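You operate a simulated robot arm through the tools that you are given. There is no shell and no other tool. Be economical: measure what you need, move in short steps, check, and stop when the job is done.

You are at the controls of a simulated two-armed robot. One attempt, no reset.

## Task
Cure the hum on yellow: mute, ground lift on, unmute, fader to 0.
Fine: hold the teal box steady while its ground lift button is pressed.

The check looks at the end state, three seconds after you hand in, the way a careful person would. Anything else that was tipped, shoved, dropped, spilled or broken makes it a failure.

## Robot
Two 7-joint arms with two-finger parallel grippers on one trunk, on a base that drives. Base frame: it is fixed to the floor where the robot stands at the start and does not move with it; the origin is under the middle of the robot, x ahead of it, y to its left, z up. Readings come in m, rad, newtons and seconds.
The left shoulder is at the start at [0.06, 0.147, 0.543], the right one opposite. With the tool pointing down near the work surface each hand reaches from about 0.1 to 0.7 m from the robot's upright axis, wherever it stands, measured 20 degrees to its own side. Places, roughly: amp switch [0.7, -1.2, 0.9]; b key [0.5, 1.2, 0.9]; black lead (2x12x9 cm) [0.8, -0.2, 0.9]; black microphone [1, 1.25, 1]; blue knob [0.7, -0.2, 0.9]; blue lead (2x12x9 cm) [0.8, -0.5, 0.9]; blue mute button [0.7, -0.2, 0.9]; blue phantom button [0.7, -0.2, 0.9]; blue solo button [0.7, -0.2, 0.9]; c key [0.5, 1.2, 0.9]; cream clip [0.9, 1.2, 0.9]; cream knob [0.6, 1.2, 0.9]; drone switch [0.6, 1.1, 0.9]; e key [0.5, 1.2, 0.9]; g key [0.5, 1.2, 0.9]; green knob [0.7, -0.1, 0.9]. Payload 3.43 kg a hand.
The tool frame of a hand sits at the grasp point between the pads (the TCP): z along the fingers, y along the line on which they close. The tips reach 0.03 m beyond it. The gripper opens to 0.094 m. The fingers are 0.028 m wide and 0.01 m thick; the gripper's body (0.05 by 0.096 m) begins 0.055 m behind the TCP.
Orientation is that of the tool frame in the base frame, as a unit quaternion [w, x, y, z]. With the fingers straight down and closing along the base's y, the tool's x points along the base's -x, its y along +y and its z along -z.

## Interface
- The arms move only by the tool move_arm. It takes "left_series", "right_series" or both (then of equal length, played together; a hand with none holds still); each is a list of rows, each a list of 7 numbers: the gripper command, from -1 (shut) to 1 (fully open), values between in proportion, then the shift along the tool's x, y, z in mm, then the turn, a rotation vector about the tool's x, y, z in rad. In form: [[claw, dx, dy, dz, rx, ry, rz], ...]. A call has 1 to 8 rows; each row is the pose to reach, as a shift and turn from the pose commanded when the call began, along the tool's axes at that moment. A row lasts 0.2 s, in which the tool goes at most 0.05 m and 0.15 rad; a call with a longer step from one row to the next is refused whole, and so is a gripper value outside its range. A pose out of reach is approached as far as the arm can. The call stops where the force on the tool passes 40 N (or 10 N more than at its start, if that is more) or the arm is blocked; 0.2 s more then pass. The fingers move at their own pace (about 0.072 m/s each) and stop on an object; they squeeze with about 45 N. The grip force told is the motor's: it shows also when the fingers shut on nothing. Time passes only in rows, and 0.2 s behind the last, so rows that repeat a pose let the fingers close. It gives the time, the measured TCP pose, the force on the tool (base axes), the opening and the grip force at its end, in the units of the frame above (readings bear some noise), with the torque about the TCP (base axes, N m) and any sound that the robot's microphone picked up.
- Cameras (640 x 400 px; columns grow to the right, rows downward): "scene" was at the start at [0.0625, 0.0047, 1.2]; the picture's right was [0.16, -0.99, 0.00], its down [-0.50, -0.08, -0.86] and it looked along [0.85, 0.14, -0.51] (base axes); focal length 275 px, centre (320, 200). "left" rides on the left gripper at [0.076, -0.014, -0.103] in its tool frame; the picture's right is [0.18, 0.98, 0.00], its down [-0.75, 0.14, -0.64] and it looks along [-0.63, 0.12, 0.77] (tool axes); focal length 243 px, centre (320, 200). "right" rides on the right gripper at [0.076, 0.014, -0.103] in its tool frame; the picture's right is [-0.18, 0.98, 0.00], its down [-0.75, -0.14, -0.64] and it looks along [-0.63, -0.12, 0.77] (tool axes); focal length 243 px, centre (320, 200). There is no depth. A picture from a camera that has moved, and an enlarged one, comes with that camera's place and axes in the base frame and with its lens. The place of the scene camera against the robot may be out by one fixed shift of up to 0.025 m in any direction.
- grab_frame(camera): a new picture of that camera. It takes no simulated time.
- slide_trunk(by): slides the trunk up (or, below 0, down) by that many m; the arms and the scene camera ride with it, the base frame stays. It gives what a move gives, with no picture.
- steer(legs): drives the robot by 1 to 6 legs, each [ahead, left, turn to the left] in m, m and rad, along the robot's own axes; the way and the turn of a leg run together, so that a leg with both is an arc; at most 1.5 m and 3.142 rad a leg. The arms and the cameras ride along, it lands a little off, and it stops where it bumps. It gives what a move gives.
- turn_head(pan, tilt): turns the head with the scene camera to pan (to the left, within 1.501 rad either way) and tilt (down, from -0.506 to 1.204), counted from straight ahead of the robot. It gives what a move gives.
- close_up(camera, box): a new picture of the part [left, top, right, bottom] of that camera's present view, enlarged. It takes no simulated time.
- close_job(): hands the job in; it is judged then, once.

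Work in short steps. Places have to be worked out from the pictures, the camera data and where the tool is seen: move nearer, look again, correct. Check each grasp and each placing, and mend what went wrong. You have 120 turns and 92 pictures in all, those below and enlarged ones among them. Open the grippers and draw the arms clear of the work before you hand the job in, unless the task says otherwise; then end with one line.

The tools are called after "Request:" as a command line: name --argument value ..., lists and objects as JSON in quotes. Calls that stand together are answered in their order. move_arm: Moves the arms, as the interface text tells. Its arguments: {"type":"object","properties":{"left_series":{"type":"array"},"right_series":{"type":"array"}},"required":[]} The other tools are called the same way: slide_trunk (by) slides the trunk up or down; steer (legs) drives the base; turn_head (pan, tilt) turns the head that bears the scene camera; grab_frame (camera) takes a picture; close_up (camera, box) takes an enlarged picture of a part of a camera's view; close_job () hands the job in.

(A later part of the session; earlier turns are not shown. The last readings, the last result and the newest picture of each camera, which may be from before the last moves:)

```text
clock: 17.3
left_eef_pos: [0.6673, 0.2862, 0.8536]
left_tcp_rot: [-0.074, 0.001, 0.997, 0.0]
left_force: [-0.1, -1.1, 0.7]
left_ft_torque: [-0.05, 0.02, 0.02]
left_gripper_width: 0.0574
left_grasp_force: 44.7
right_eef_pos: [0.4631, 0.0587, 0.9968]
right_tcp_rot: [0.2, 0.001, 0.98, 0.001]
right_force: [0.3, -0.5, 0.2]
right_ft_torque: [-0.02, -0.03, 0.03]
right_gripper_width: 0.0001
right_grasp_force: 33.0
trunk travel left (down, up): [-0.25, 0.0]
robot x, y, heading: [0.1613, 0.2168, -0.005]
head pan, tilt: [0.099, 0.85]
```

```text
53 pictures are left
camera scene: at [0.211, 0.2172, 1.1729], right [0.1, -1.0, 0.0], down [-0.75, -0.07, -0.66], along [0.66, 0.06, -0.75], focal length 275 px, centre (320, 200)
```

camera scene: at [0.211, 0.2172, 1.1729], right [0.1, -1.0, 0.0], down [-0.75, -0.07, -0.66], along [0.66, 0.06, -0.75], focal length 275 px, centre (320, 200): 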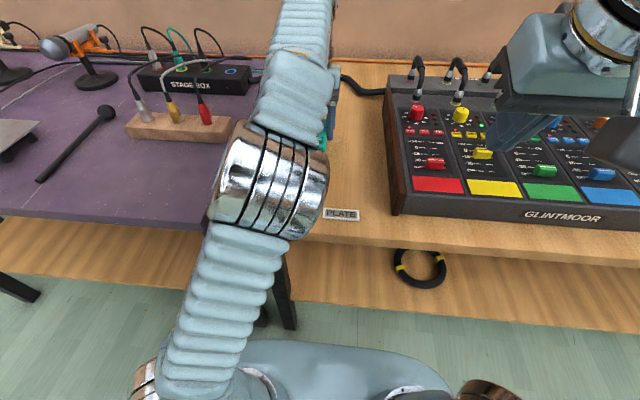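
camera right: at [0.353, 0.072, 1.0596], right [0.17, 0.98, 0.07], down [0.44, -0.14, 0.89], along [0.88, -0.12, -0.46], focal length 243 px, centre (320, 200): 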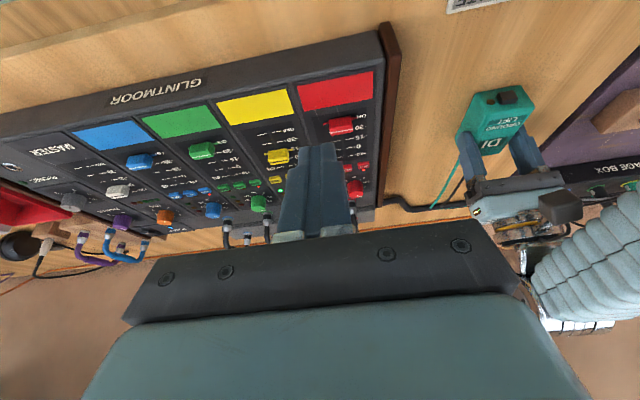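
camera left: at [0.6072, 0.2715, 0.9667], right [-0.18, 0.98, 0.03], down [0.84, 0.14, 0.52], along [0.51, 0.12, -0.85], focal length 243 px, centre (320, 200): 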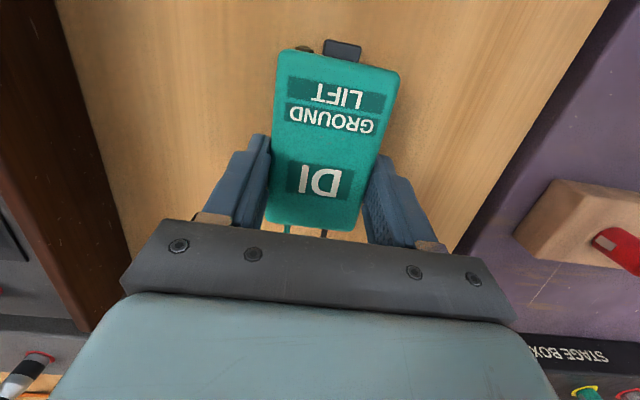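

The left elbow stands in front of the box, so the right hand must come from the right side, rolled about 0.8 rad. I bring it to a staging pose right of the button, rolling on the way.

Request:
move_arm --right_series '[[-1, -6, 23, 14, -0.123, 0, 0.052], [-1, -12, 46, 29, -0.246, 0, 0.104], [-1, -18, 70, 43, -0.369, 0, 0.156], [-1, -24, 93, 58, -0.491, 0, 0.207], [-1, -30, 117, 72, -0.614, 0, 0.259], [-1, -36, 140, 87, -0.737, 0, 0.311]]'

Request:
grab_frame --camera "right"

Request:
grab_frame --camera "left"

Request:
grab_frame --camera "scene"

```text
clock: 18.7
left_eef_pos: [0.6669, 0.2864, 0.853]
left_tcp_rot: [-0.074, 0.001, 0.997, 0.0]
left_force: [0.1, 0.0, 1.3]
left_ft_torque: [-0.02, 0.13, 0.01]
left_gripper_width: 0.0572
left_grasp_force: 45.3
right_eef_pos: [0.531, 0.2, 0.9294]
right_tcp_rot: [0.184, 0.078, 0.901, 0.384]
right_force: [0.3, 0.8, -0.5]
right_ft_torque: [0.05, 0.02, -0.01]
right_gripper_width: 0.0002
right_grasp_force: 33.1
trunk travel left (down, up): [-0.25, 0.0]
robot x, y, heading: [0.16, 0.2184, 0.0]
head pan, tilt: [0.099, 0.85]
```

```text
52 pictures are left
camera right: at [0.4204, 0.1624, 0.9832], right [0.17, 0.63, 0.76], down [0.44, -0.74, 0.51], along [0.88, 0.25, -0.4], focal length 243 px, centre (320, 200)
```

right: 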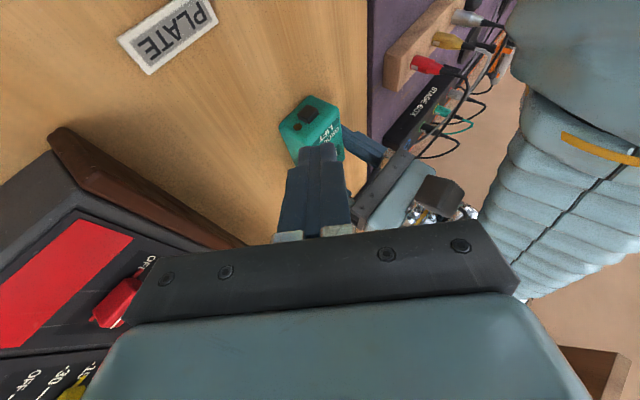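

```text
51 pictures are left
camera left: at [0.6073, 0.2717, 0.9666], right [-0.18, 0.98, 0.03], down [0.84, 0.14, 0.52], along [0.51, 0.12, -0.85], focal length 243 px, centre (320, 200)
```

left: 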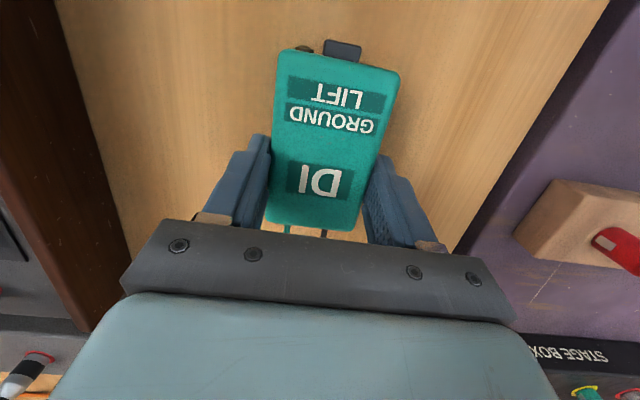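

```text
50 pictures are left
camera scene: at [0.211, 0.2173, 1.1729], right [0.1, -1.0, 0.0], down [-0.75, -0.07, -0.66], along [0.66, 0.06, -0.75], focal length 275 px, centre (320, 200)
```

scene: 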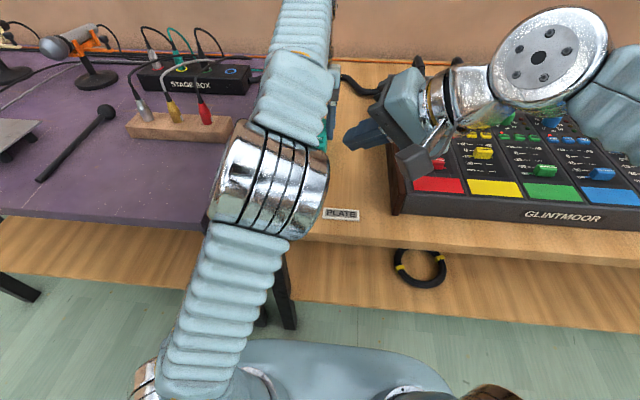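

The button re-measures at about (0.602, 0.284, 0.826). I approach it in part, from the right and in front, then look again.

Request:
move_arm --right_series '[[-1, 5, -6, 27, 0, 0, 0], [-1, 10, -12, 55, 0, 0, 0], [-1, 14, -19, 82, 0, 0, 0]]'

Request:
grab_frame --camera "right"

Request:
grab_frame --camera "left"

Request:
grab_frame --camera "scene"

```text
clock: 19.5
left_eef_pos: [0.6658, 0.2855, 0.8526]
left_tcp_rot: [-0.074, 0.0, 0.997, 0.002]
left_force: [1.3, 1.1, 0.3]
left_ft_torque: [-0.05, 0.09, -0.05]
left_gripper_width: 0.0574
left_grasp_force: 45.3
right_eef_pos: [0.5499, 0.2433, 0.8594]
right_tcp_rot: [0.185, 0.077, 0.902, 0.382]
right_force: [0.7, 0.3, -0.2]
right_ft_torque: [0.02, 0.01, -0.02]
right_gripper_width: 0.0003
right_grasp_force: 32.9
trunk travel left (down, up): [-0.25, 0.0]
robot x, y, heading: [0.1588, 0.221, -0.009]
head pan, tilt: [0.099, 0.85]
```

```text
49 pictures are left
camera right: at [0.4397, 0.206, 0.9136], right [0.17, 0.63, 0.76], down [0.44, -0.73, 0.51], along [0.88, 0.25, -0.4], focal length 243 px, centre (320, 200)
```

right: 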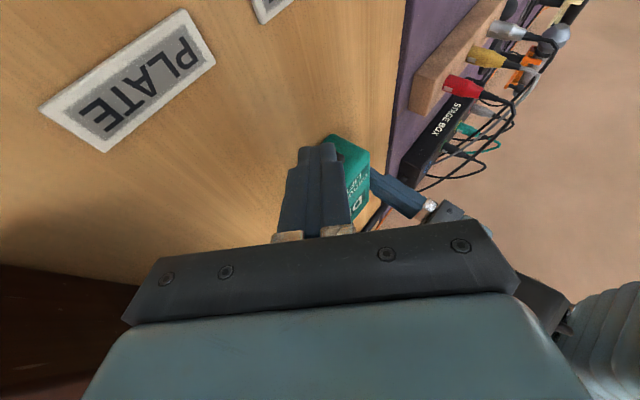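

```text
48 pictures are left
camera left: at [0.6073, 0.2717, 0.9666], right [-0.18, 0.98, 0.03], down [0.84, 0.14, 0.52], along [0.51, 0.12, -0.85], focal length 243 px, centre (320, 200)
```

left: 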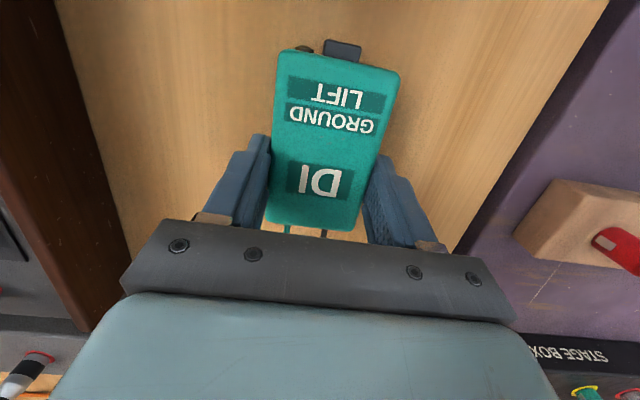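

```text
47 pictures are left
camera scene: at [0.211, 0.2173, 1.1729], right [0.1, -1.0, 0.0], down [-0.75, -0.07, -0.66], along [0.66, 0.06, -0.75], focal length 275 px, centre (320, 200)
```

scene: 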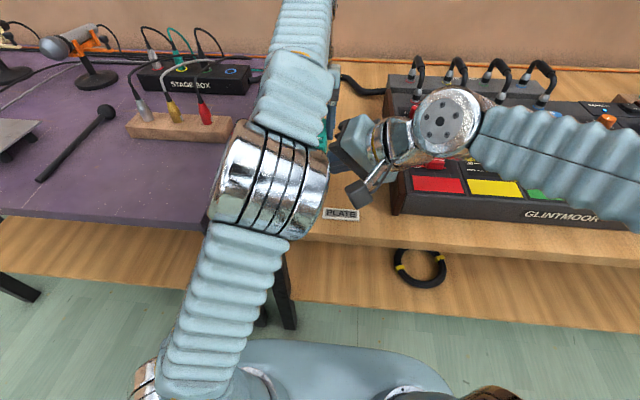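

Clear so far. I move to just in front of the button (contact edge about 1 cm short).

Request:
move_arm --right_series '[[-1, 0, 2, 18, 0, 0, 0], [-1, 0.8, 4.3, 35.5, 0, 0, 0]]'

Request:
grab_frame --camera "right"

Request:
grab_frame --camera "left"

```text
clock: 20.1
left_eef_pos: [0.6659, 0.2864, 0.8515]
left_tcp_rot: [-0.074, 0.001, 0.997, 0.0]
left_force: [0.1, 0.9, 0.7]
left_ft_torque: [-0.07, 0.1, -0.01]
left_gripper_width: 0.0574
left_grasp_force: 45.1
right_eef_pos: [0.562, 0.269, 0.8409]
right_tcp_rot: [0.184, 0.077, 0.902, 0.383]
right_force: [0.5, 0.2, -0.4]
right_ft_torque: [0.03, 0.03, 0.01]
right_gripper_width: 0.0001
right_grasp_force: 33.0
trunk travel left (down, up): [-0.25, 0.0]
robot x, y, heading: [0.163, 0.2166, -0.002]
head pan, tilt: [0.099, 0.85]
```

```text
46 pictures are left
camera right: at [0.4529, 0.2319, 0.8943], right [0.17, 0.63, 0.76], down [0.44, -0.73, 0.51], along [0.88, 0.25, -0.4], focal length 243 px, centre (320, 200)
```

right: 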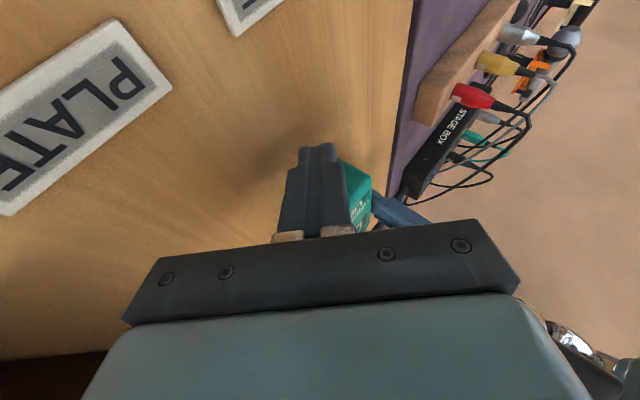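

```text
45 pictures are left
camera left: at [0.6073, 0.2717, 0.9666], right [-0.18, 0.98, 0.03], down [0.84, 0.14, 0.52], along [0.51, 0.12, -0.85], focal length 243 px, centre (320, 200)
```

left: 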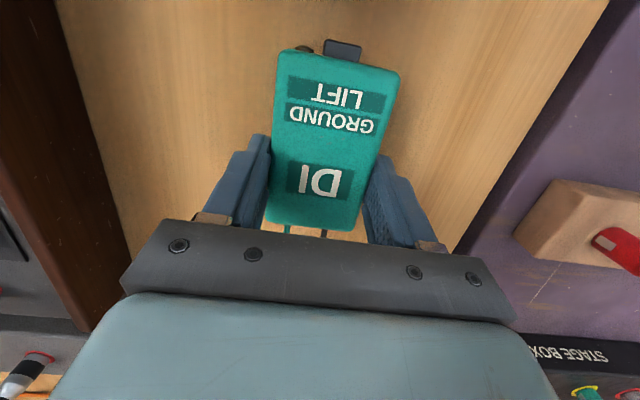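

Fingertip is level with the button and about 1 cm in front. I advance 10 mm along +x in small steps.

Request:
move_arm --right_series '[[-1, -3.1, 0, 1.3, 0, 0, 0], [-1, -6.1, 0, 2.6, 0, 0, 0], [-1, -9.2, 0, 3.9, 0, 0, 0]]'

Request:
close_up --camera "left" --box '[240, 0, 440, 125]'

```text
clock: 20.9
left_eef_pos: [0.6672, 0.2856, 0.853]
left_tcp_rot: [-0.074, 0.001, 0.997, 0.0]
left_force: [1.1, 1.1, 1.3]
left_ft_torque: [-0.05, 0.01, 0.01]
left_gripper_width: 0.0574
left_grasp_force: 44.9
right_eef_pos: [0.5745, 0.2698, 0.8413]
right_tcp_rot: [0.184, 0.078, 0.902, 0.382]
right_force: [-0.7, -0.6, 0.3]
right_ft_torque: [-0.02, 0.04, 0.01]
right_gripper_width: 0.0
right_grasp_force: 33.2
trunk travel left (down, up): [-0.25, 0.0]
robot x, y, heading: [0.1594, 0.219, 0.0]
head pan, tilt: [0.099, 0.85]
```

```text
3.20 times, centred on (340, 62) of left
camera zoom: at [0.6073, 0.2717, 0.9666], right [-0.18, 0.98, 0.03], down [0.84, 0.14, 0.52], along [0.51, 0.12, -0.85], focal length 776 px, centre (256, 640)
```

zoom: 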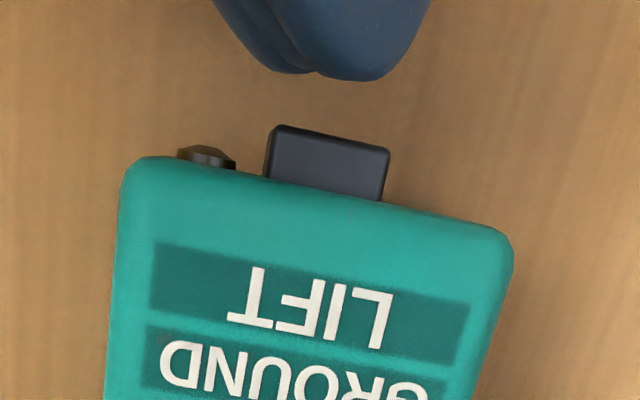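

The fingertip lines up with the button with about 1 cm left. I advance 9 mm more.

Request:
move_arm --right_series '[[-1, -2.8, 0, 1.2, 0, 0, 0], [-1, -5.5, 0, 2.3, 0, 0, 0], [-1, -8.3, 0, 3.5, 0, 0, 0]]'

Request:
close_up --camera "left" --box '[240, 0, 440, 125]'

```text
clock: 21.7
left_eef_pos: [0.6667, 0.2867, 0.8539]
left_tcp_rot: [-0.073, 0.0, 0.997, 0.001]
left_force: [7.4, 2.4, 2.5]
left_ft_torque: [-0.07, 0.02, -0.16]
left_gripper_width: 0.0576
left_grasp_force: 45.1
right_eef_pos: [0.5816, 0.2703, 0.8403]
right_tcp_rot: [0.183, 0.077, 0.903, 0.382]
right_force: [-8.9, -3.1, -0.7]
right_ft_torque: [-0.09, 0.14, 0.08]
right_gripper_width: 0.0
right_grasp_force: 33.3
trunk travel left (down, up): [-0.25, 0.0]
robot x, y, heading: [0.1595, 0.2166, -0.002]
head pan, tilt: [0.099, 0.85]
heard: click
```

```text
3.20 times, centred on (340, 62) of left
camera zoom: at [0.6074, 0.2719, 0.9666], right [-0.18, 0.98, 0.03], down [0.84, 0.14, 0.53], along [0.51, 0.12, -0.85], focal length 776 px, centre (256, 640)
```

zoom: 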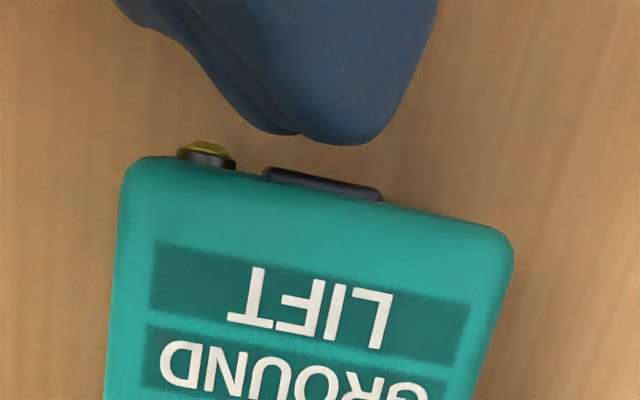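

Click heard and the box's lamp has turned amber. I back the right hand off the button and check it stays latched.

Request:
move_arm --right_series '[[-1, 6, 0, -3, 0, 0, 0], [-1, 12, 0, -5, 0, 0, 0], [-1, 18, 0, -8, 0, 0, 0]]'

Request:
close_up --camera "left" --box '[240, 0, 440, 125]'

```text
clock: 22.5
left_eef_pos: [0.6661, 0.2868, 0.8521]
left_tcp_rot: [-0.074, 0.001, 0.997, 0.0]
left_force: [-0.8, -0.3, 0.9]
left_ft_torque: [0.05, -0.09, 0.03]
left_gripper_width: 0.0574
left_grasp_force: 44.5
right_eef_pos: [0.5616, 0.2702, 0.8414]
right_tcp_rot: [0.185, 0.078, 0.902, 0.382]
right_force: [0.1, -0.5, -0.6]
right_ft_torque: [-0.02, 0.0, 0.0]
right_gripper_width: 0.0001
right_grasp_force: 33.2
trunk travel left (down, up): [-0.25, 0.0]
robot x, y, heading: [0.1578, 0.2217, -0.003]
head pan, tilt: [0.099, 0.85]
```

```text
3.20 times, centred on (340, 62) of left
camera zoom: at [0.6071, 0.2716, 0.9667], right [-0.18, 0.98, 0.03], down [0.84, 0.14, 0.52], along [0.51, 0.12, -0.85], focal length 776 px, centre (256, 640)
```

zoom: 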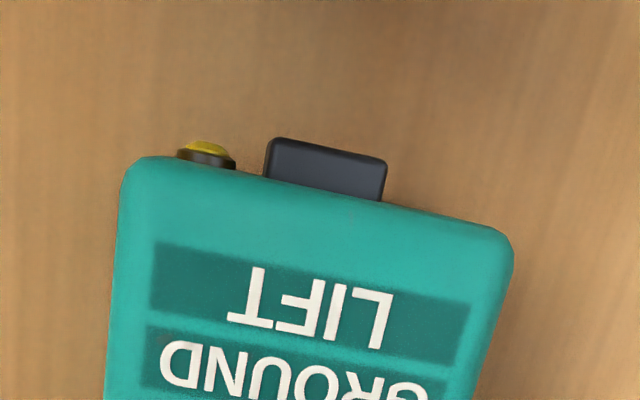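

Latched with the lamp lit. I retreat the right hand along its approach path, then release the box.

Request:
move_arm --right_series '[[-1, -4, 4, -29, 0, 0, 0], [-1, -8, 8, -58, 0, 0, 0], [-1, -12, 12, -86, 0, 0, 0], [-1, -16, 15, -115, 0, 0, 0]]'

Request:
move_arm --left_series '[[0.3, 0, 0, 0, 0, 0, 0], [0.6, 0, 0, 0, 0, 0, 0], [1, 0, 0, 0, 0, 0, 0], [1, 0, 0, 0, 0, 0, 0], [1, 0, 0, 0, 0, 0, 0]]'

Request:
grab_frame --camera "left"

```text
clock: 23.5
left_eef_pos: [0.6674, 0.2868, 0.8531]
left_tcp_rot: [-0.074, 0.0, 0.997, -0.001]
left_force: [-0.8, -1.1, 0.9]
left_ft_torque: [-0.01, -0.07, -0.06]
left_gripper_width: 0.0576
left_grasp_force: 44.9
right_eef_pos: [0.5303, 0.1993, 0.931]
right_tcp_rot: [0.183, 0.077, 0.902, 0.383]
right_force: [-0.5, 0.0, -0.6]
right_ft_torque: [0.02, 0.02, 0.01]
right_gripper_width: 0.0
right_grasp_force: 32.9
trunk travel left (down, up): [-0.25, 0.0]
robot x, y, heading: [0.1593, 0.2232, 0.003]
head pan, tilt: [0.099, 0.85]
```

```text
clock: 24.7
left_eef_pos: [0.667, 0.2863, 0.8528]
left_tcp_rot: [-0.075, 0.001, 0.997, 0.0]
left_force: [0.1, -0.5, 0.2]
left_ft_torque: [0.0, 0.02, 0.01]
left_gripper_width: 0.0938
left_grasp_force: 0.1
right_eef_pos: [0.5308, 0.2003, 0.9298]
right_tcp_rot: [0.183, 0.078, 0.902, 0.383]
right_force: [-0.3, 1.2, -0.4]
right_ft_torque: [-0.01, -0.01, 0.01]
right_gripper_width: 0.0002
right_grasp_force: 33.4
trunk travel left (down, up): [-0.25, 0.0]
robot x, y, heading: [0.1594, 0.2227, 0.0]
head pan, tilt: [0.099, 0.85]
```

```text
41 pictures are left
camera left: at [0.6073, 0.2717, 0.9666], right [-0.18, 0.98, 0.03], down [0.84, 0.14, 0.52], along [0.51, 0.12, -0.85], focal length 243 px, centre (320, 200)
```

left: 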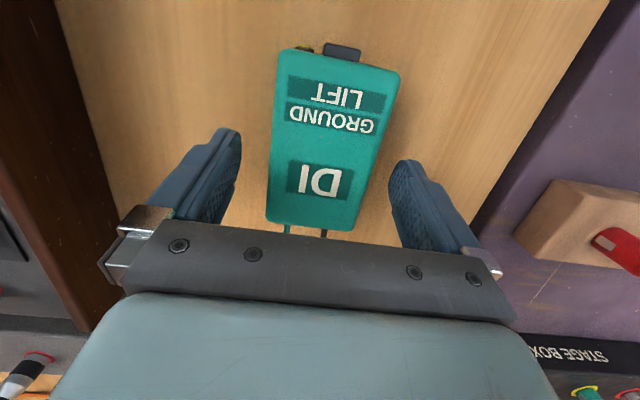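

Box is free and unmoved. I return the right hand to its earlier upright pose first, then lift the left hand off.

Request:
move_arm --right_series '[[-1, 0.8, -8.4, -27, 0.123, 0, -0.052], [-1, 1.6, -16.8, -54, 0.246, 0, -0.104], [-1, 2.4, -25, -80, 0.369, 0, -0.156], [-1, 3.1, -33.5, -107, 0.491, 0, -0.207], [-1, 3.9, -42, -134, 0.614, 0, -0.259], [-1, 4.7, -50.3, -161, 0.737, 0, -0.311]]'

Request:
move_arm --left_series '[[1, 6, 0, -40, 0, 0, 0], [1, 12, 0, -79, 0, 0, 0]]'

```text
clock: 26.1
left_eef_pos: [0.6671, 0.2861, 0.8525]
left_tcp_rot: [-0.075, 0.001, 0.997, 0.0]
left_force: [-1.0, 0.4, 0.6]
left_ft_torque: [0.02, -0.01, -0.03]
left_gripper_width: 0.0939
left_grasp_force: 0.1
right_eef_pos: [0.4651, 0.0604, 0.9946]
right_tcp_rot: [0.199, 0.001, 0.98, -0.001]
right_force: [0.3, -0.4, 0.1]
right_ft_torque: [0.01, 0.0, 0.02]
right_gripper_width: 0.0
right_grasp_force: 33.0
trunk travel left (down, up): [-0.25, 0.0]
robot x, y, heading: [0.1609, 0.2176, -0.003]
head pan, tilt: [0.099, 0.85]
```

```text
clock: 26.7
left_eef_pos: [0.6489, 0.2914, 0.91]
left_tcp_rot: [-0.072, -0.001, 0.997, 0.0]
left_force: [1.1, -0.8, 0.3]
left_ft_torque: [-0.05, 0.02, 0.01]
left_gripper_width: 0.094
left_grasp_force: 0.0
left hand out of reach, approached as far as the arm can: row 2
right_eef_pos: [0.4662, 0.0611, 0.9957]
right_tcp_rot: [0.2, 0.001, 0.98, 0.0]
right_force: [0.7, 0.7, -0.6]
right_ft_torque: [0.0, 0.04, 0.01]
right_gripper_width: 0.0001
right_grasp_force: 33.3
trunk travel left (down, up): [-0.25, 0.0]
robot x, y, heading: [0.1596, 0.2191, -0.003]
head pan, tilt: [0.099, 0.85]
```

Left fingers are above the box. I pull the left hand back and up towards the robot.

Request:
move_arm --left_series '[[1, 42, 8, -10, 0, 0, 0], [1, 84, 16, -20, 0, 0, 0], [1, 126, 24, -30, 0, 0, 0], [1, 168, 32, -40, 0, -0.07, 0], [1, 210, 40, -49, 0, -0.15, 0]]'

Request:
turn_head --pan 0.0 --tilt 0.6

Request:
grab_frame --camera "scene"

```text
clock: 27.9
left_eef_pos: [0.4482, 0.3277, 0.9868]
left_tcp_rot: [0.0, 0.0, 1.0, 0.0]
left_force: [0.4, -0.1, -0.8]
left_ft_torque: [-0.02, 0.02, -0.03]
left_gripper_width: 0.0939
left_grasp_force: 0.1
right_eef_pos: [0.4655, 0.0617, 0.9956]
right_tcp_rot: [0.2, 0.0, 0.98, 0.001]
right_force: [1.1, -0.1, -1.2]
right_ft_torque: [0.02, 0.02, 0.01]
right_gripper_width: 0.0
right_grasp_force: 33.1
trunk travel left (down, up): [-0.25, 0.0]
robot x, y, heading: [0.1608, 0.2192, 0.002]
head pan, tilt: [0.099, 0.85]
```

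```text
clock: 28.6
left_eef_pos: [0.4483, 0.3283, 0.9868]
left_tcp_rot: [0.001, 0.001, 1.0, 0.0]
left_force: [0.6, 0.8, 0.2]
left_ft_torque: [0.01, 0.0, 0.0]
left_gripper_width: 0.0943
left_grasp_force: 0.1
right_eef_pos: [0.4653, 0.0605, 0.9952]
right_tcp_rot: [0.2, 0.0, 0.98, 0.001]
right_force: [0.0, 0.5, -0.4]
right_ft_torque: [0.01, -0.01, -0.01]
right_gripper_width: 0.0
right_grasp_force: 33.2
trunk travel left (down, up): [-0.25, 0.0]
robot x, y, heading: [0.1591, 0.218, -0.003]
head pan, tilt: [0.0, 0.6]
```

```text
40 pictures are left
camera scene: at [0.2215, 0.2096, 1.1937], right [0.0, -1.0, 0.0], down [-0.57, 0.0, -0.82], along [0.82, 0.0, -0.57], focal length 275 px, centre (320, 200)
```

scene: 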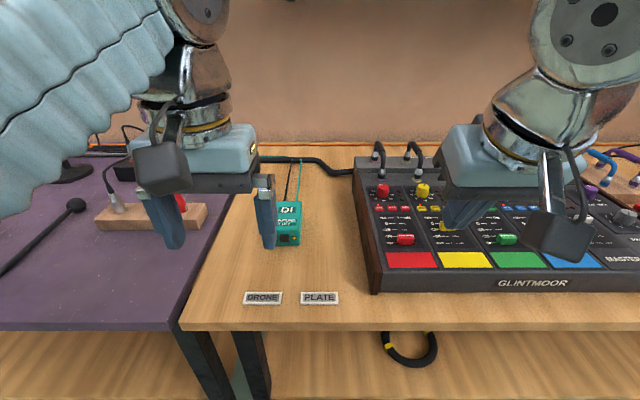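

Both hands are up. I bring the right hand back above yellow mute and re-measure before pressing.

Request:
move_arm --right_series '[[-1, -31, -8, 27, 0, 0, 0], [-1, -61, -16, 54, 0, 0, 0], [-1, -92, -25, 82, 0, 0, 0], [-1, -122, -33, 109, 0, 0, 0], [-1, -153, -41, 136, 0, 0, 0]]'

Request:
grab_frame --camera "right"

```text
clock: 29.8
left_eef_pos: [0.4476, 0.3274, 0.9878]
left_tcp_rot: [0.002, 0.001, 1.0, -0.001]
left_force: [-0.5, -0.2, 0.1]
left_ft_torque: [-0.04, -0.04, -0.01]
left_gripper_width: 0.094
left_grasp_force: 0.1
right_eef_pos: [0.6593, 0.018, 0.9298]
right_tcp_rot: [0.2, 0.001, 0.98, 0.001]
right_force: [-0.7, -0.7, -0.1]
right_ft_torque: [-0.05, 0.0, 0.01]
right_gripper_width: 0.0
right_grasp_force: 33.3
trunk travel left (down, up): [-0.25, 0.0]
robot x, y, heading: [0.1589, 0.2193, -0.006]
head pan, tilt: [0.0, 0.6]
```

```text
39 pictures are left
camera right: at [0.5487, 0.0321, 0.9932], right [0.17, 0.98, 0.07], down [0.44, -0.14, 0.89], along [0.88, -0.12, -0.46], focal length 243 px, centre (320, 200)
```

right: 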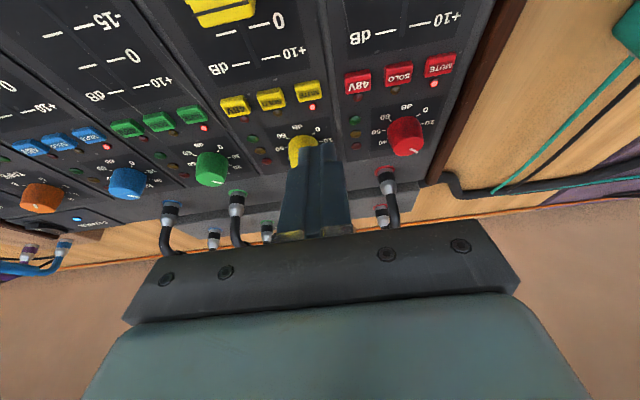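

The position agrees (0.661, 0.015), and yellow's signal lamp has gone dark. I press mute again with the same stroke as before.

Request:
move_arm --right_series '[[-1, 6, 1.5, 14, 0, 0, 0], [-1, 12, 1.5, 28, 0, 0, 0], [-1, 16.5, 1.5, 39, 0, 0, 0]]'

```text
clock: 30.6
left_eef_pos: [0.448, 0.3285, 0.986]
left_tcp_rot: [0.002, 0.0, 1.0, 0.001]
left_force: [0.1, 0.5, -0.5]
left_ft_torque: [0.03, 0.0, 0.02]
left_gripper_width: 0.0939
left_grasp_force: 0.1
right_eef_pos: [0.6603, 0.0209, 0.8884]
right_tcp_rot: [0.2, 0.001, 0.98, 0.0]
right_force: [-0.1, 0.4, 3.6]
right_ft_torque: [0.01, 0.01, 0.04]
right_gripper_width: 0.0
right_grasp_force: 33.6
trunk travel left (down, up): [-0.25, 0.0]
robot x, y, heading: [0.1612, 0.2159, 0.001]
head pan, tilt: [0.0, 0.6]
heard: click
```

Click heard; I lift again and check the lamp and fader.

Request:
move_arm --right_series '[[-1, -8, 0, -19, 0, 0, 0], [-1, -16.5, 0, -39, 0, 0, 0]]'

Request:
close_up --camera "right" --box '[160, 0, 480, 200]'

Request:
close_up --camera "scene" --box '[370, 170, 500, 260]'

```text
clock: 31.2
left_eef_pos: [0.4484, 0.3281, 0.9876]
left_tcp_rot: [0.001, 0.001, 1.0, 0.0]
left_force: [0.3, -0.2, 0.6]
left_ft_torque: [0.05, -0.01, 0.01]
left_gripper_width: 0.094
left_grasp_force: 0.0
right_eef_pos: [0.6606, 0.0211, 0.9294]
right_tcp_rot: [0.199, 0.001, 0.98, 0.0]
right_force: [0.4, -0.7, -0.2]
right_ft_torque: [0.01, -0.04, 0.03]
right_gripper_width: 0.0
right_grasp_force: 33.2
trunk travel left (down, up): [-0.25, 0.0]
robot x, y, heading: [0.1553, 0.2178, -0.002]
head pan, tilt: [0.0, 0.6]
```

```text
2.00 times, centred on (320, 100) of right
camera zoom: at [0.5498, 0.0346, 0.9933], right [0.17, 0.98, 0.07], down [0.44, -0.14, 0.89], along [0.88, -0.12, -0.46], focal length 485 px, centre (320, 400)
```

zoom: 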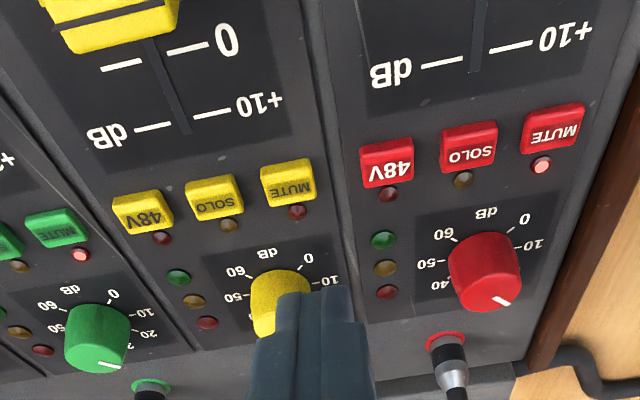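

```text
4.44 times, centred on (435, 215) of scene
camera zoom: at [0.2216, 0.2095, 1.1937], right [0.0, -1.0, 0.0], down [-0.57, 0.0, -0.82], along [0.82, 0.0, -0.57], focal length 1221 px, centre (-191, 133)
```

zoom: 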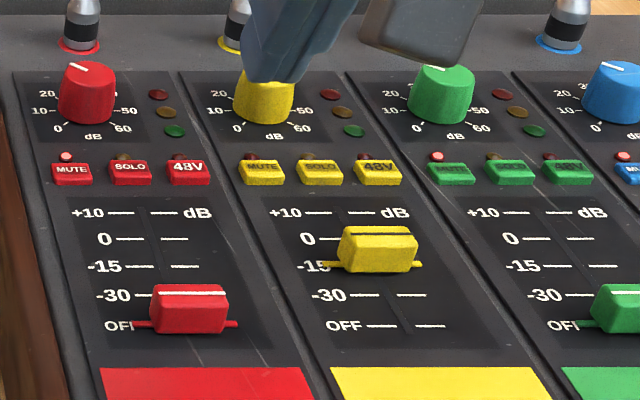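

Yellow mute lamp is off and its signal lamp dark. The fader's side pointers sit at -15 (x≈0.600); the 0 mark is about 18 mm further. I bring the fingers upright in front of the cap.

Request:
move_arm --right_series '[[-1, 30, -13, -20, 0, 0.13, 0], [-1, 61, -26, -30, 0, 0.27, 0], [-1, 92, -38.6, -39, 0, 0.4, 0]]'

Request:
grab_frame --camera "right"

Request:
close_up --camera "scene" --box '[370, 150, 500, 260]'

```text
clock: 32.0
left_eef_pos: [0.4481, 0.328, 0.9868]
left_tcp_rot: [0.001, 0.001, 1.0, 0.0]
left_force: [-0.9, 0.3, -0.9]
left_ft_torque: [-0.04, 0.04, -0.02]
left_gripper_width: 0.094
left_grasp_force: 0.0
right_eef_pos: [0.5595, -0.0176, 0.931]
right_tcp_rot: [0.0, 0.0, 1.0, 0.001]
right_force: [0.9, -0.2, -0.4]
right_ft_torque: [0.0, 0.0, -0.02]
right_gripper_width: 0.0
right_grasp_force: 33.0
trunk travel left (down, up): [-0.25, 0.0]
robot x, y, heading: [0.1601, 0.2199, -0.001]
head pan, tilt: [0.0, 0.6]
```

```text
36 pictures are left
camera right: at [0.4826, -0.004, 1.0327], right [0.18, 0.98, 0.0], down [0.75, -0.14, 0.64], along [0.63, -0.12, -0.77], focal length 243 px, centre (320, 200)
```

right: 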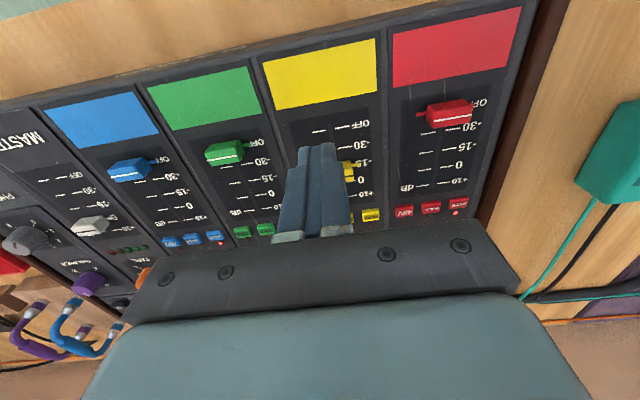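

```text
3.64 times, centred on (435, 205) of scene
camera zoom: at [0.2216, 0.2096, 1.1938], right [0.0, -1.0, 0.0], down [-0.57, 0.0, -0.83], along [0.83, 0.0, -0.57], focal length 999 px, centre (-98, 182)
```

zoom: 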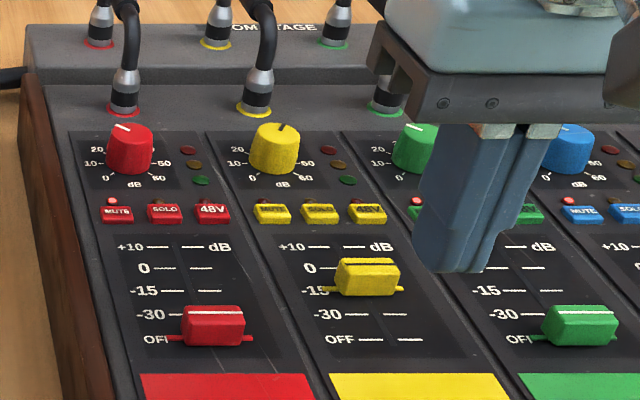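

I enlarge the hand view to see the slot and cap against the fingertips.

Request:
close_up --camera "right" --box '[260, 90, 420, 240]'

```text
2.67 times, centred on (340, 165) of right
camera zoom: at [0.4826, -0.004, 1.0327], right [0.18, 0.98, 0.0], down [0.75, -0.14, 0.64], along [0.63, -0.12, -0.77], focal length 647 px, centre (267, 293)
```

zoom: 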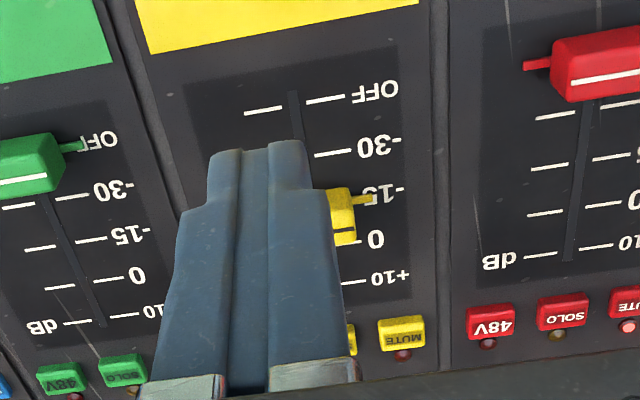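

Slot is at y≈-0.0115, pointers at x≈0.602, and the 0 mark at x≈0.6207. I centre on the slot and lower in front of the cap.

Request:
move_arm --right_series '[[-1, 0, 3, 17, 0, 0, 0], [-1, 0, 6, 34, 0, 0, 0], [-1, 0, 6, 49, 0, 0, 0]]'

Request:
close_up --camera "scene" --box '[370, 150, 500, 260]'

Request:
close_up --camera "right" --box '[260, 90, 420, 240]'

```text
clock: 32.8
left_eef_pos: [0.4476, 0.3283, 0.9888]
left_tcp_rot: [0.001, 0.001, 1.0, 0.0]
left_force: [-0.2, 0.6, 0.1]
left_ft_torque: [0.0, -0.01, -0.02]
left_gripper_width: 0.0941
left_grasp_force: 0.1
right_eef_pos: [0.5585, -0.012, 0.8817]
right_tcp_rot: [0.002, 0.001, 1.0, 0.001]
right_force: [-1.2, -1.2, 11.2]
right_ft_torque: [-0.09, 0.15, 0.03]
right_gripper_width: 0.0001
right_grasp_force: 33.0
trunk travel left (down, up): [-0.25, 0.0]
robot x, y, heading: [0.1594, 0.2222, -0.003]
head pan, tilt: [0.0, 0.6]
```

```text
3.64 times, centred on (435, 205) of scene
camera zoom: at [0.221, 0.2097, 1.1941], right [0.0, -1.0, 0.0], down [-0.56, 0.0, -0.83], along [0.83, 0.0, -0.56], focal length 999 px, centre (-98, 182)
```

zoom: 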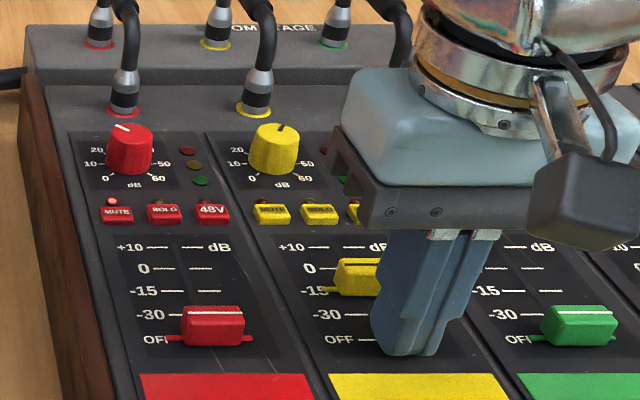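

```text
2.67 times, centred on (340, 165) of right
camera zoom: at [0.4828, 0.001, 0.9834], right [0.19, 0.98, 0.0], down [0.75, -0.14, 0.65], along [0.63, -0.12, -0.76], focal length 647 px, centre (267, 293)
```

zoom: 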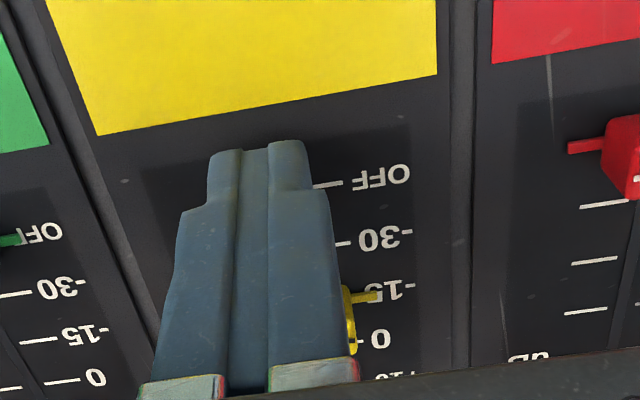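

A light 11 N touch shows the panel at z≈0.85. I raise 4 mm and advance until near the cap.

Request:
move_arm --right_series '[[-1, 0, 0, -4, 0, 0, 0], [-1, -6, 0, -4, 0, 0, 0], [-1, -12, 0, -4, 0, 0, 0], [-1, -16, 0, -4, 0, 0, 0]]'

Request:
close_up --camera "scene" --box '[370, 170, 500, 260]'

Request:
close_up --camera "right" --box '[260, 90, 420, 240]'

```text
clock: 33.8
left_eef_pos: [0.4472, 0.3281, 0.9867]
left_tcp_rot: [0.001, 0.001, 1.0, 0.0]
left_force: [-0.3, -0.4, -0.2]
left_ft_torque: [0.01, 0.01, 0.0]
left_gripper_width: 0.0939
left_grasp_force: 0.1
right_eef_pos: [0.5758, -0.013, 0.8842]
right_tcp_rot: [0.001, 0.002, 1.0, 0.0]
right_force: [0.2, 0.3, -0.5]
right_ft_torque: [0.02, 0.0, 0.03]
right_gripper_width: 0.0001
right_grasp_force: 33.5
trunk travel left (down, up): [-0.25, 0.0]
robot x, y, heading: [0.1559, 0.2198, -0.005]
head pan, tilt: [0.0, 0.6]
```

```text
4.44 times, centred on (435, 215) of scene
camera zoom: at [0.2215, 0.2096, 1.1938], right [0.0, -1.0, 0.0], down [-0.56, 0.0, -0.83], along [0.83, 0.0, -0.56], focal length 1221 px, centre (-191, 133)
```

zoom: 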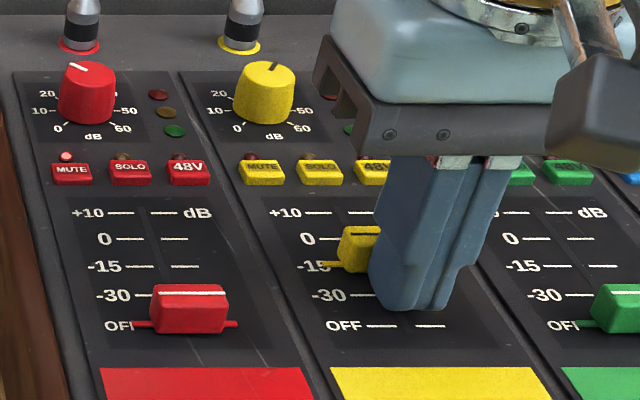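

```text
2.67 times, centred on (340, 165) of right
camera zoom: at [0.4997, 0.0007, 0.9856], right [0.19, 0.98, 0.0], down [0.75, -0.14, 0.64], along [0.63, -0.12, -0.77], focal length 647 px, centre (267, 293)
```

zoom: 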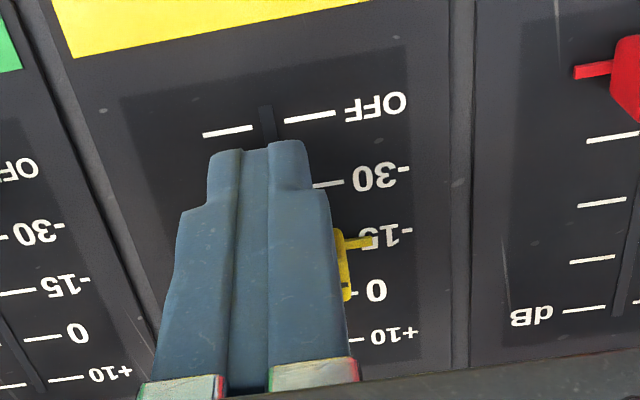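

The cap is just at the fingers. I push 10 mm and compare the pointer with the marks.

Request:
move_arm --right_series '[[-1, -4, 0, 0, 0, 0, 0], [-1, -8, 0, 0, 0, 0, 0], [-1, -12, 0, 0, 0, 0, 0]]'

Request:
close_up --camera "scene" --box '[370, 170, 500, 260]'

```text
clock: 34.6
left_eef_pos: [0.4469, 0.3272, 0.9875]
left_tcp_rot: [0.002, 0.001, 1.0, 0.0]
left_force: [0.5, 0.3, 0.2]
left_ft_torque: [0.02, 0.05, -0.01]
left_gripper_width: 0.094
left_grasp_force: 0.0
right_eef_pos: [0.5868, -0.0135, 0.8841]
right_tcp_rot: [0.0, 0.0, 1.0, 0.001]
right_force: [-0.9, -0.2, -0.4]
right_ft_torque: [0.04, -0.02, -0.02]
right_gripper_width: 0.0
right_grasp_force: 32.8
trunk travel left (down, up): [-0.25, 0.0]
robot x, y, heading: [0.1611, 0.2198, 0.0]
head pan, tilt: [0.0, 0.6]
```

```text
4.44 times, centred on (435, 215) of scene
camera zoom: at [0.2215, 0.2096, 1.1938], right [0.0, -1.0, 0.0], down [-0.56, 0.0, -0.83], along [0.83, 0.0, -0.56], focal length 1221 px, centre (-191, 133)
```

zoom: 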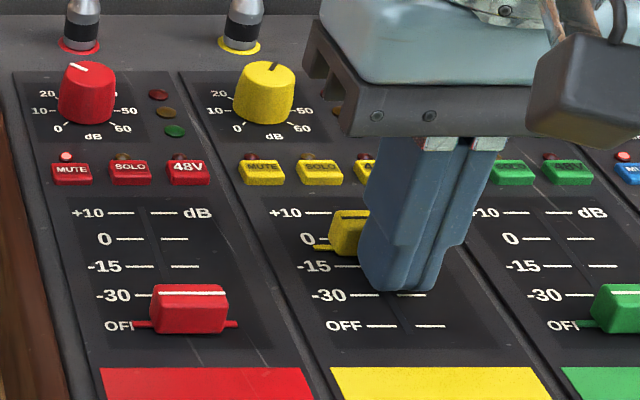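

Pointer is about 7 mm short of 0. I push 6 mm more and look closely.

Request:
move_arm --right_series '[[-1, -2, 0, 0, 0, 0, 0], [-1, -4, 0, 0, 0, 0, 0], [-1, -6, 0, 0, 0, 0, 0]]'

Request:
close_up --camera "scene" --box '[410, 190, 474, 230]'

Request:
close_up --camera "right" --box '[300, 100, 420, 220]'

```text
clock: 35.4
left_eef_pos: [0.4486, 0.327, 0.988]
left_tcp_rot: [0.001, 0.001, 1.0, 0.0]
left_force: [0.4, 0.2, -0.1]
left_ft_torque: [0.0, 0.02, 0.0]
left_gripper_width: 0.0939
left_grasp_force: 0.1
right_eef_pos: [0.592, -0.0119, 0.8844]
right_tcp_rot: [0.001, 0.001, 1.0, 0.001]
right_force: [-1.4, -0.3, -0.3]
right_ft_torque: [-0.02, -0.01, 0.05]
right_gripper_width: 0.0
right_grasp_force: 32.4
trunk travel left (down, up): [-0.25, 0.0]
robot x, y, heading: [0.1556, 0.2195, -0.0]
head pan, tilt: [0.0, 0.6]
```

```text
10.00 times, centred on (442, 210) of scene
camera zoom: at [0.2215, 0.2095, 1.1938], right [0.0, -1.0, 0.0], down [-0.56, 0.0, -0.83], along [0.83, 0.0, -0.56], focal length 2748 px, centre (-900, 100)
```

zoom: 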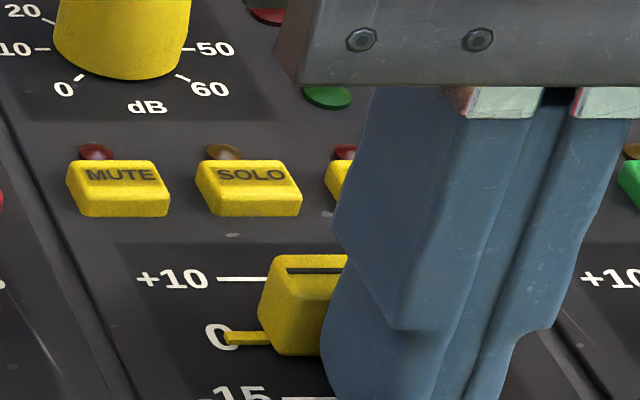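

```text
3.33 times, centred on (360, 160) of right
camera zoom: at [0.5164, 0.001, 0.9858], right [0.19, 0.98, 0.0], down [0.75, -0.14, 0.64], along [0.63, -0.12, -0.77], focal length 809 px, centre (187, 333)
```

zoom: 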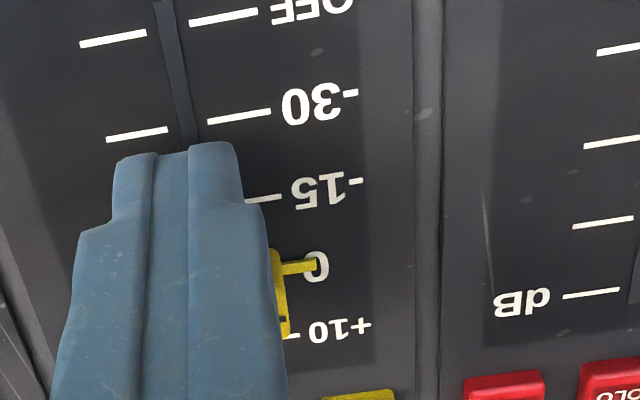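

Allowing for the pointer's height parallax (calibrated on red at OFF), it is about 2 mm short. I push 2.2 mm and then back off to inspect.

Request:
move_arm --right_series '[[-1, -1.2, 0, 0, 0, 0, 0], [-1, -2.2, 0, 0, 0, 0, 0]]'

Request:
move_arm --right_series '[[-1, 8, 0, 0, 0, 0, 0], [-1, 20, 0, -30, 0, 0, 0], [-1, 50, -30, -50, 0, 0, 0], [-1, 60, -70, -70, 0, 0, 0]]'

Request:
close_up --camera "scene" --box '[375, 180, 479, 245]'

Request:
close_up --camera "right" --box '[240, 80, 480, 230]'

```text
clock: 36.0
left_eef_pos: [0.4472, 0.3289, 0.9879]
left_tcp_rot: [0.001, 0.001, 1.0, 0.0]
left_force: [0.9, -0.3, 0.1]
left_ft_torque: [-0.02, 0.0, 0.02]
left_gripper_width: 0.0939
left_grasp_force: 0.1
right_eef_pos: [0.5962, -0.0125, 0.8849]
right_tcp_rot: [0.001, 0.0, 1.0, 0.001]
right_force: [-0.5, 0.4, -0.4]
right_ft_torque: [0.01, -0.03, 0.03]
right_gripper_width: 0.0001
right_grasp_force: 33.2
trunk travel left (down, up): [-0.25, 0.0]
robot x, y, heading: [0.1567, 0.2196, -0.004]
head pan, tilt: [0.0, 0.6]
```

```text
clock: 37.0
left_eef_pos: [0.4481, 0.3273, 0.9876]
left_tcp_rot: [0.001, 0.001, 1.0, 0.0]
left_force: [0.6, -0.4, -0.2]
left_ft_torque: [-0.01, -0.02, 0.0]
left_gripper_width: 0.0939
left_grasp_force: 0.1
right_eef_pos: [0.5336, -0.0818, 0.954]
right_tcp_rot: [0.001, 0.0, 1.0, 0.001]
right_force: [0.5, -0.3, -0.2]
right_ft_torque: [0.01, 0.01, -0.03]
right_gripper_width: 0.0
right_grasp_force: 32.8
trunk travel left (down, up): [-0.25, 0.0]
robot x, y, heading: [0.1572, 0.2178, -0.001]
head pan, tilt: [0.0, 0.6]
```

```text
6.15 times, centred on (427, 212) of scene
camera zoom: at [0.2215, 0.2097, 1.1938], right [0.0, -1.0, 0.0], down [-0.56, 0.0, -0.83], along [0.83, 0.0, -0.56], focal length 1691 px, centre (-338, 123)
```

zoom: 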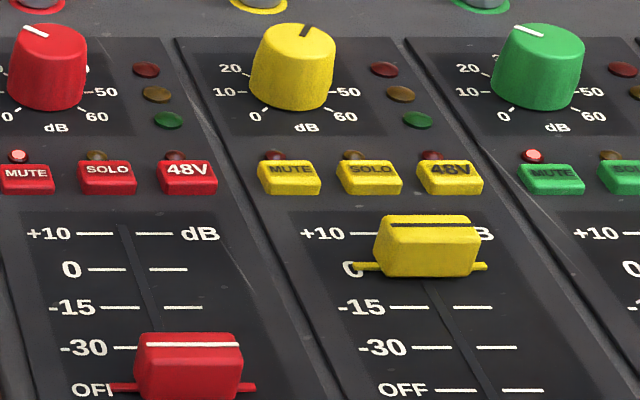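

```text
2.67 times, centred on (360, 155) of right
camera zoom: at [0.4568, -0.0684, 1.0557], right [0.18, 0.98, 0.0], down [0.75, -0.14, 0.64], along [0.63, -0.12, -0.77], focal length 647 px, centre (213, 320)
```

zoom: 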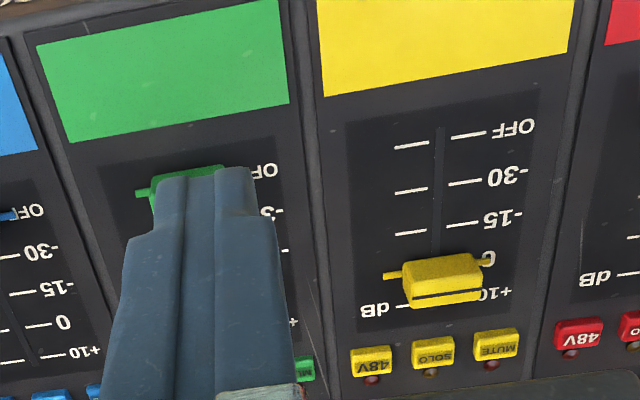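

The pointer now reads at 0. One sharper check from both cameras.

Request:
close_up --camera "right" --box '[350, 120, 430, 200]'

Request:
close_up --camera "scene" --box '[378, 210, 462, 254]'

```text
5.00 times, centred on (390, 160) of right
camera zoom: at [0.4568, -0.0684, 1.0557], right [0.18, 0.98, 0.0], down [0.75, -0.14, 0.64], along [0.63, -0.12, -0.77], focal length 1213 px, centre (-30, 400)
```

zoom: 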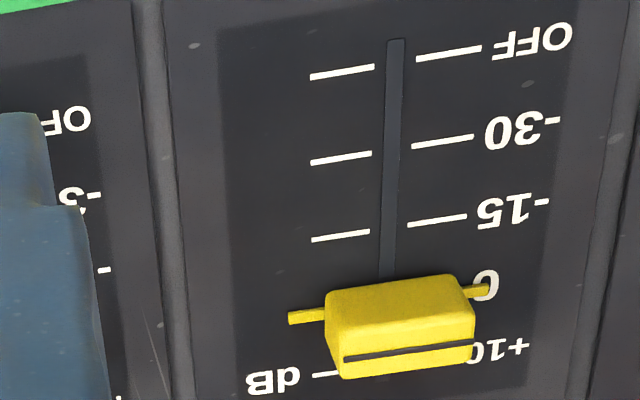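

```text
7.62 times, centred on (420, 232) of scene
camera zoom: at [0.2215, 0.2097, 1.1938], right [0.0, -1.0, 0.0], down [-0.56, 0.0, -0.83], along [0.83, 0.0, -0.56], focal length 2094 px, centre (-442, -44)
```

zoom: 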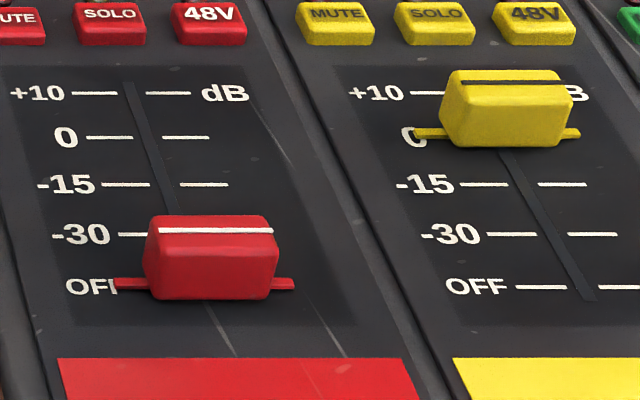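

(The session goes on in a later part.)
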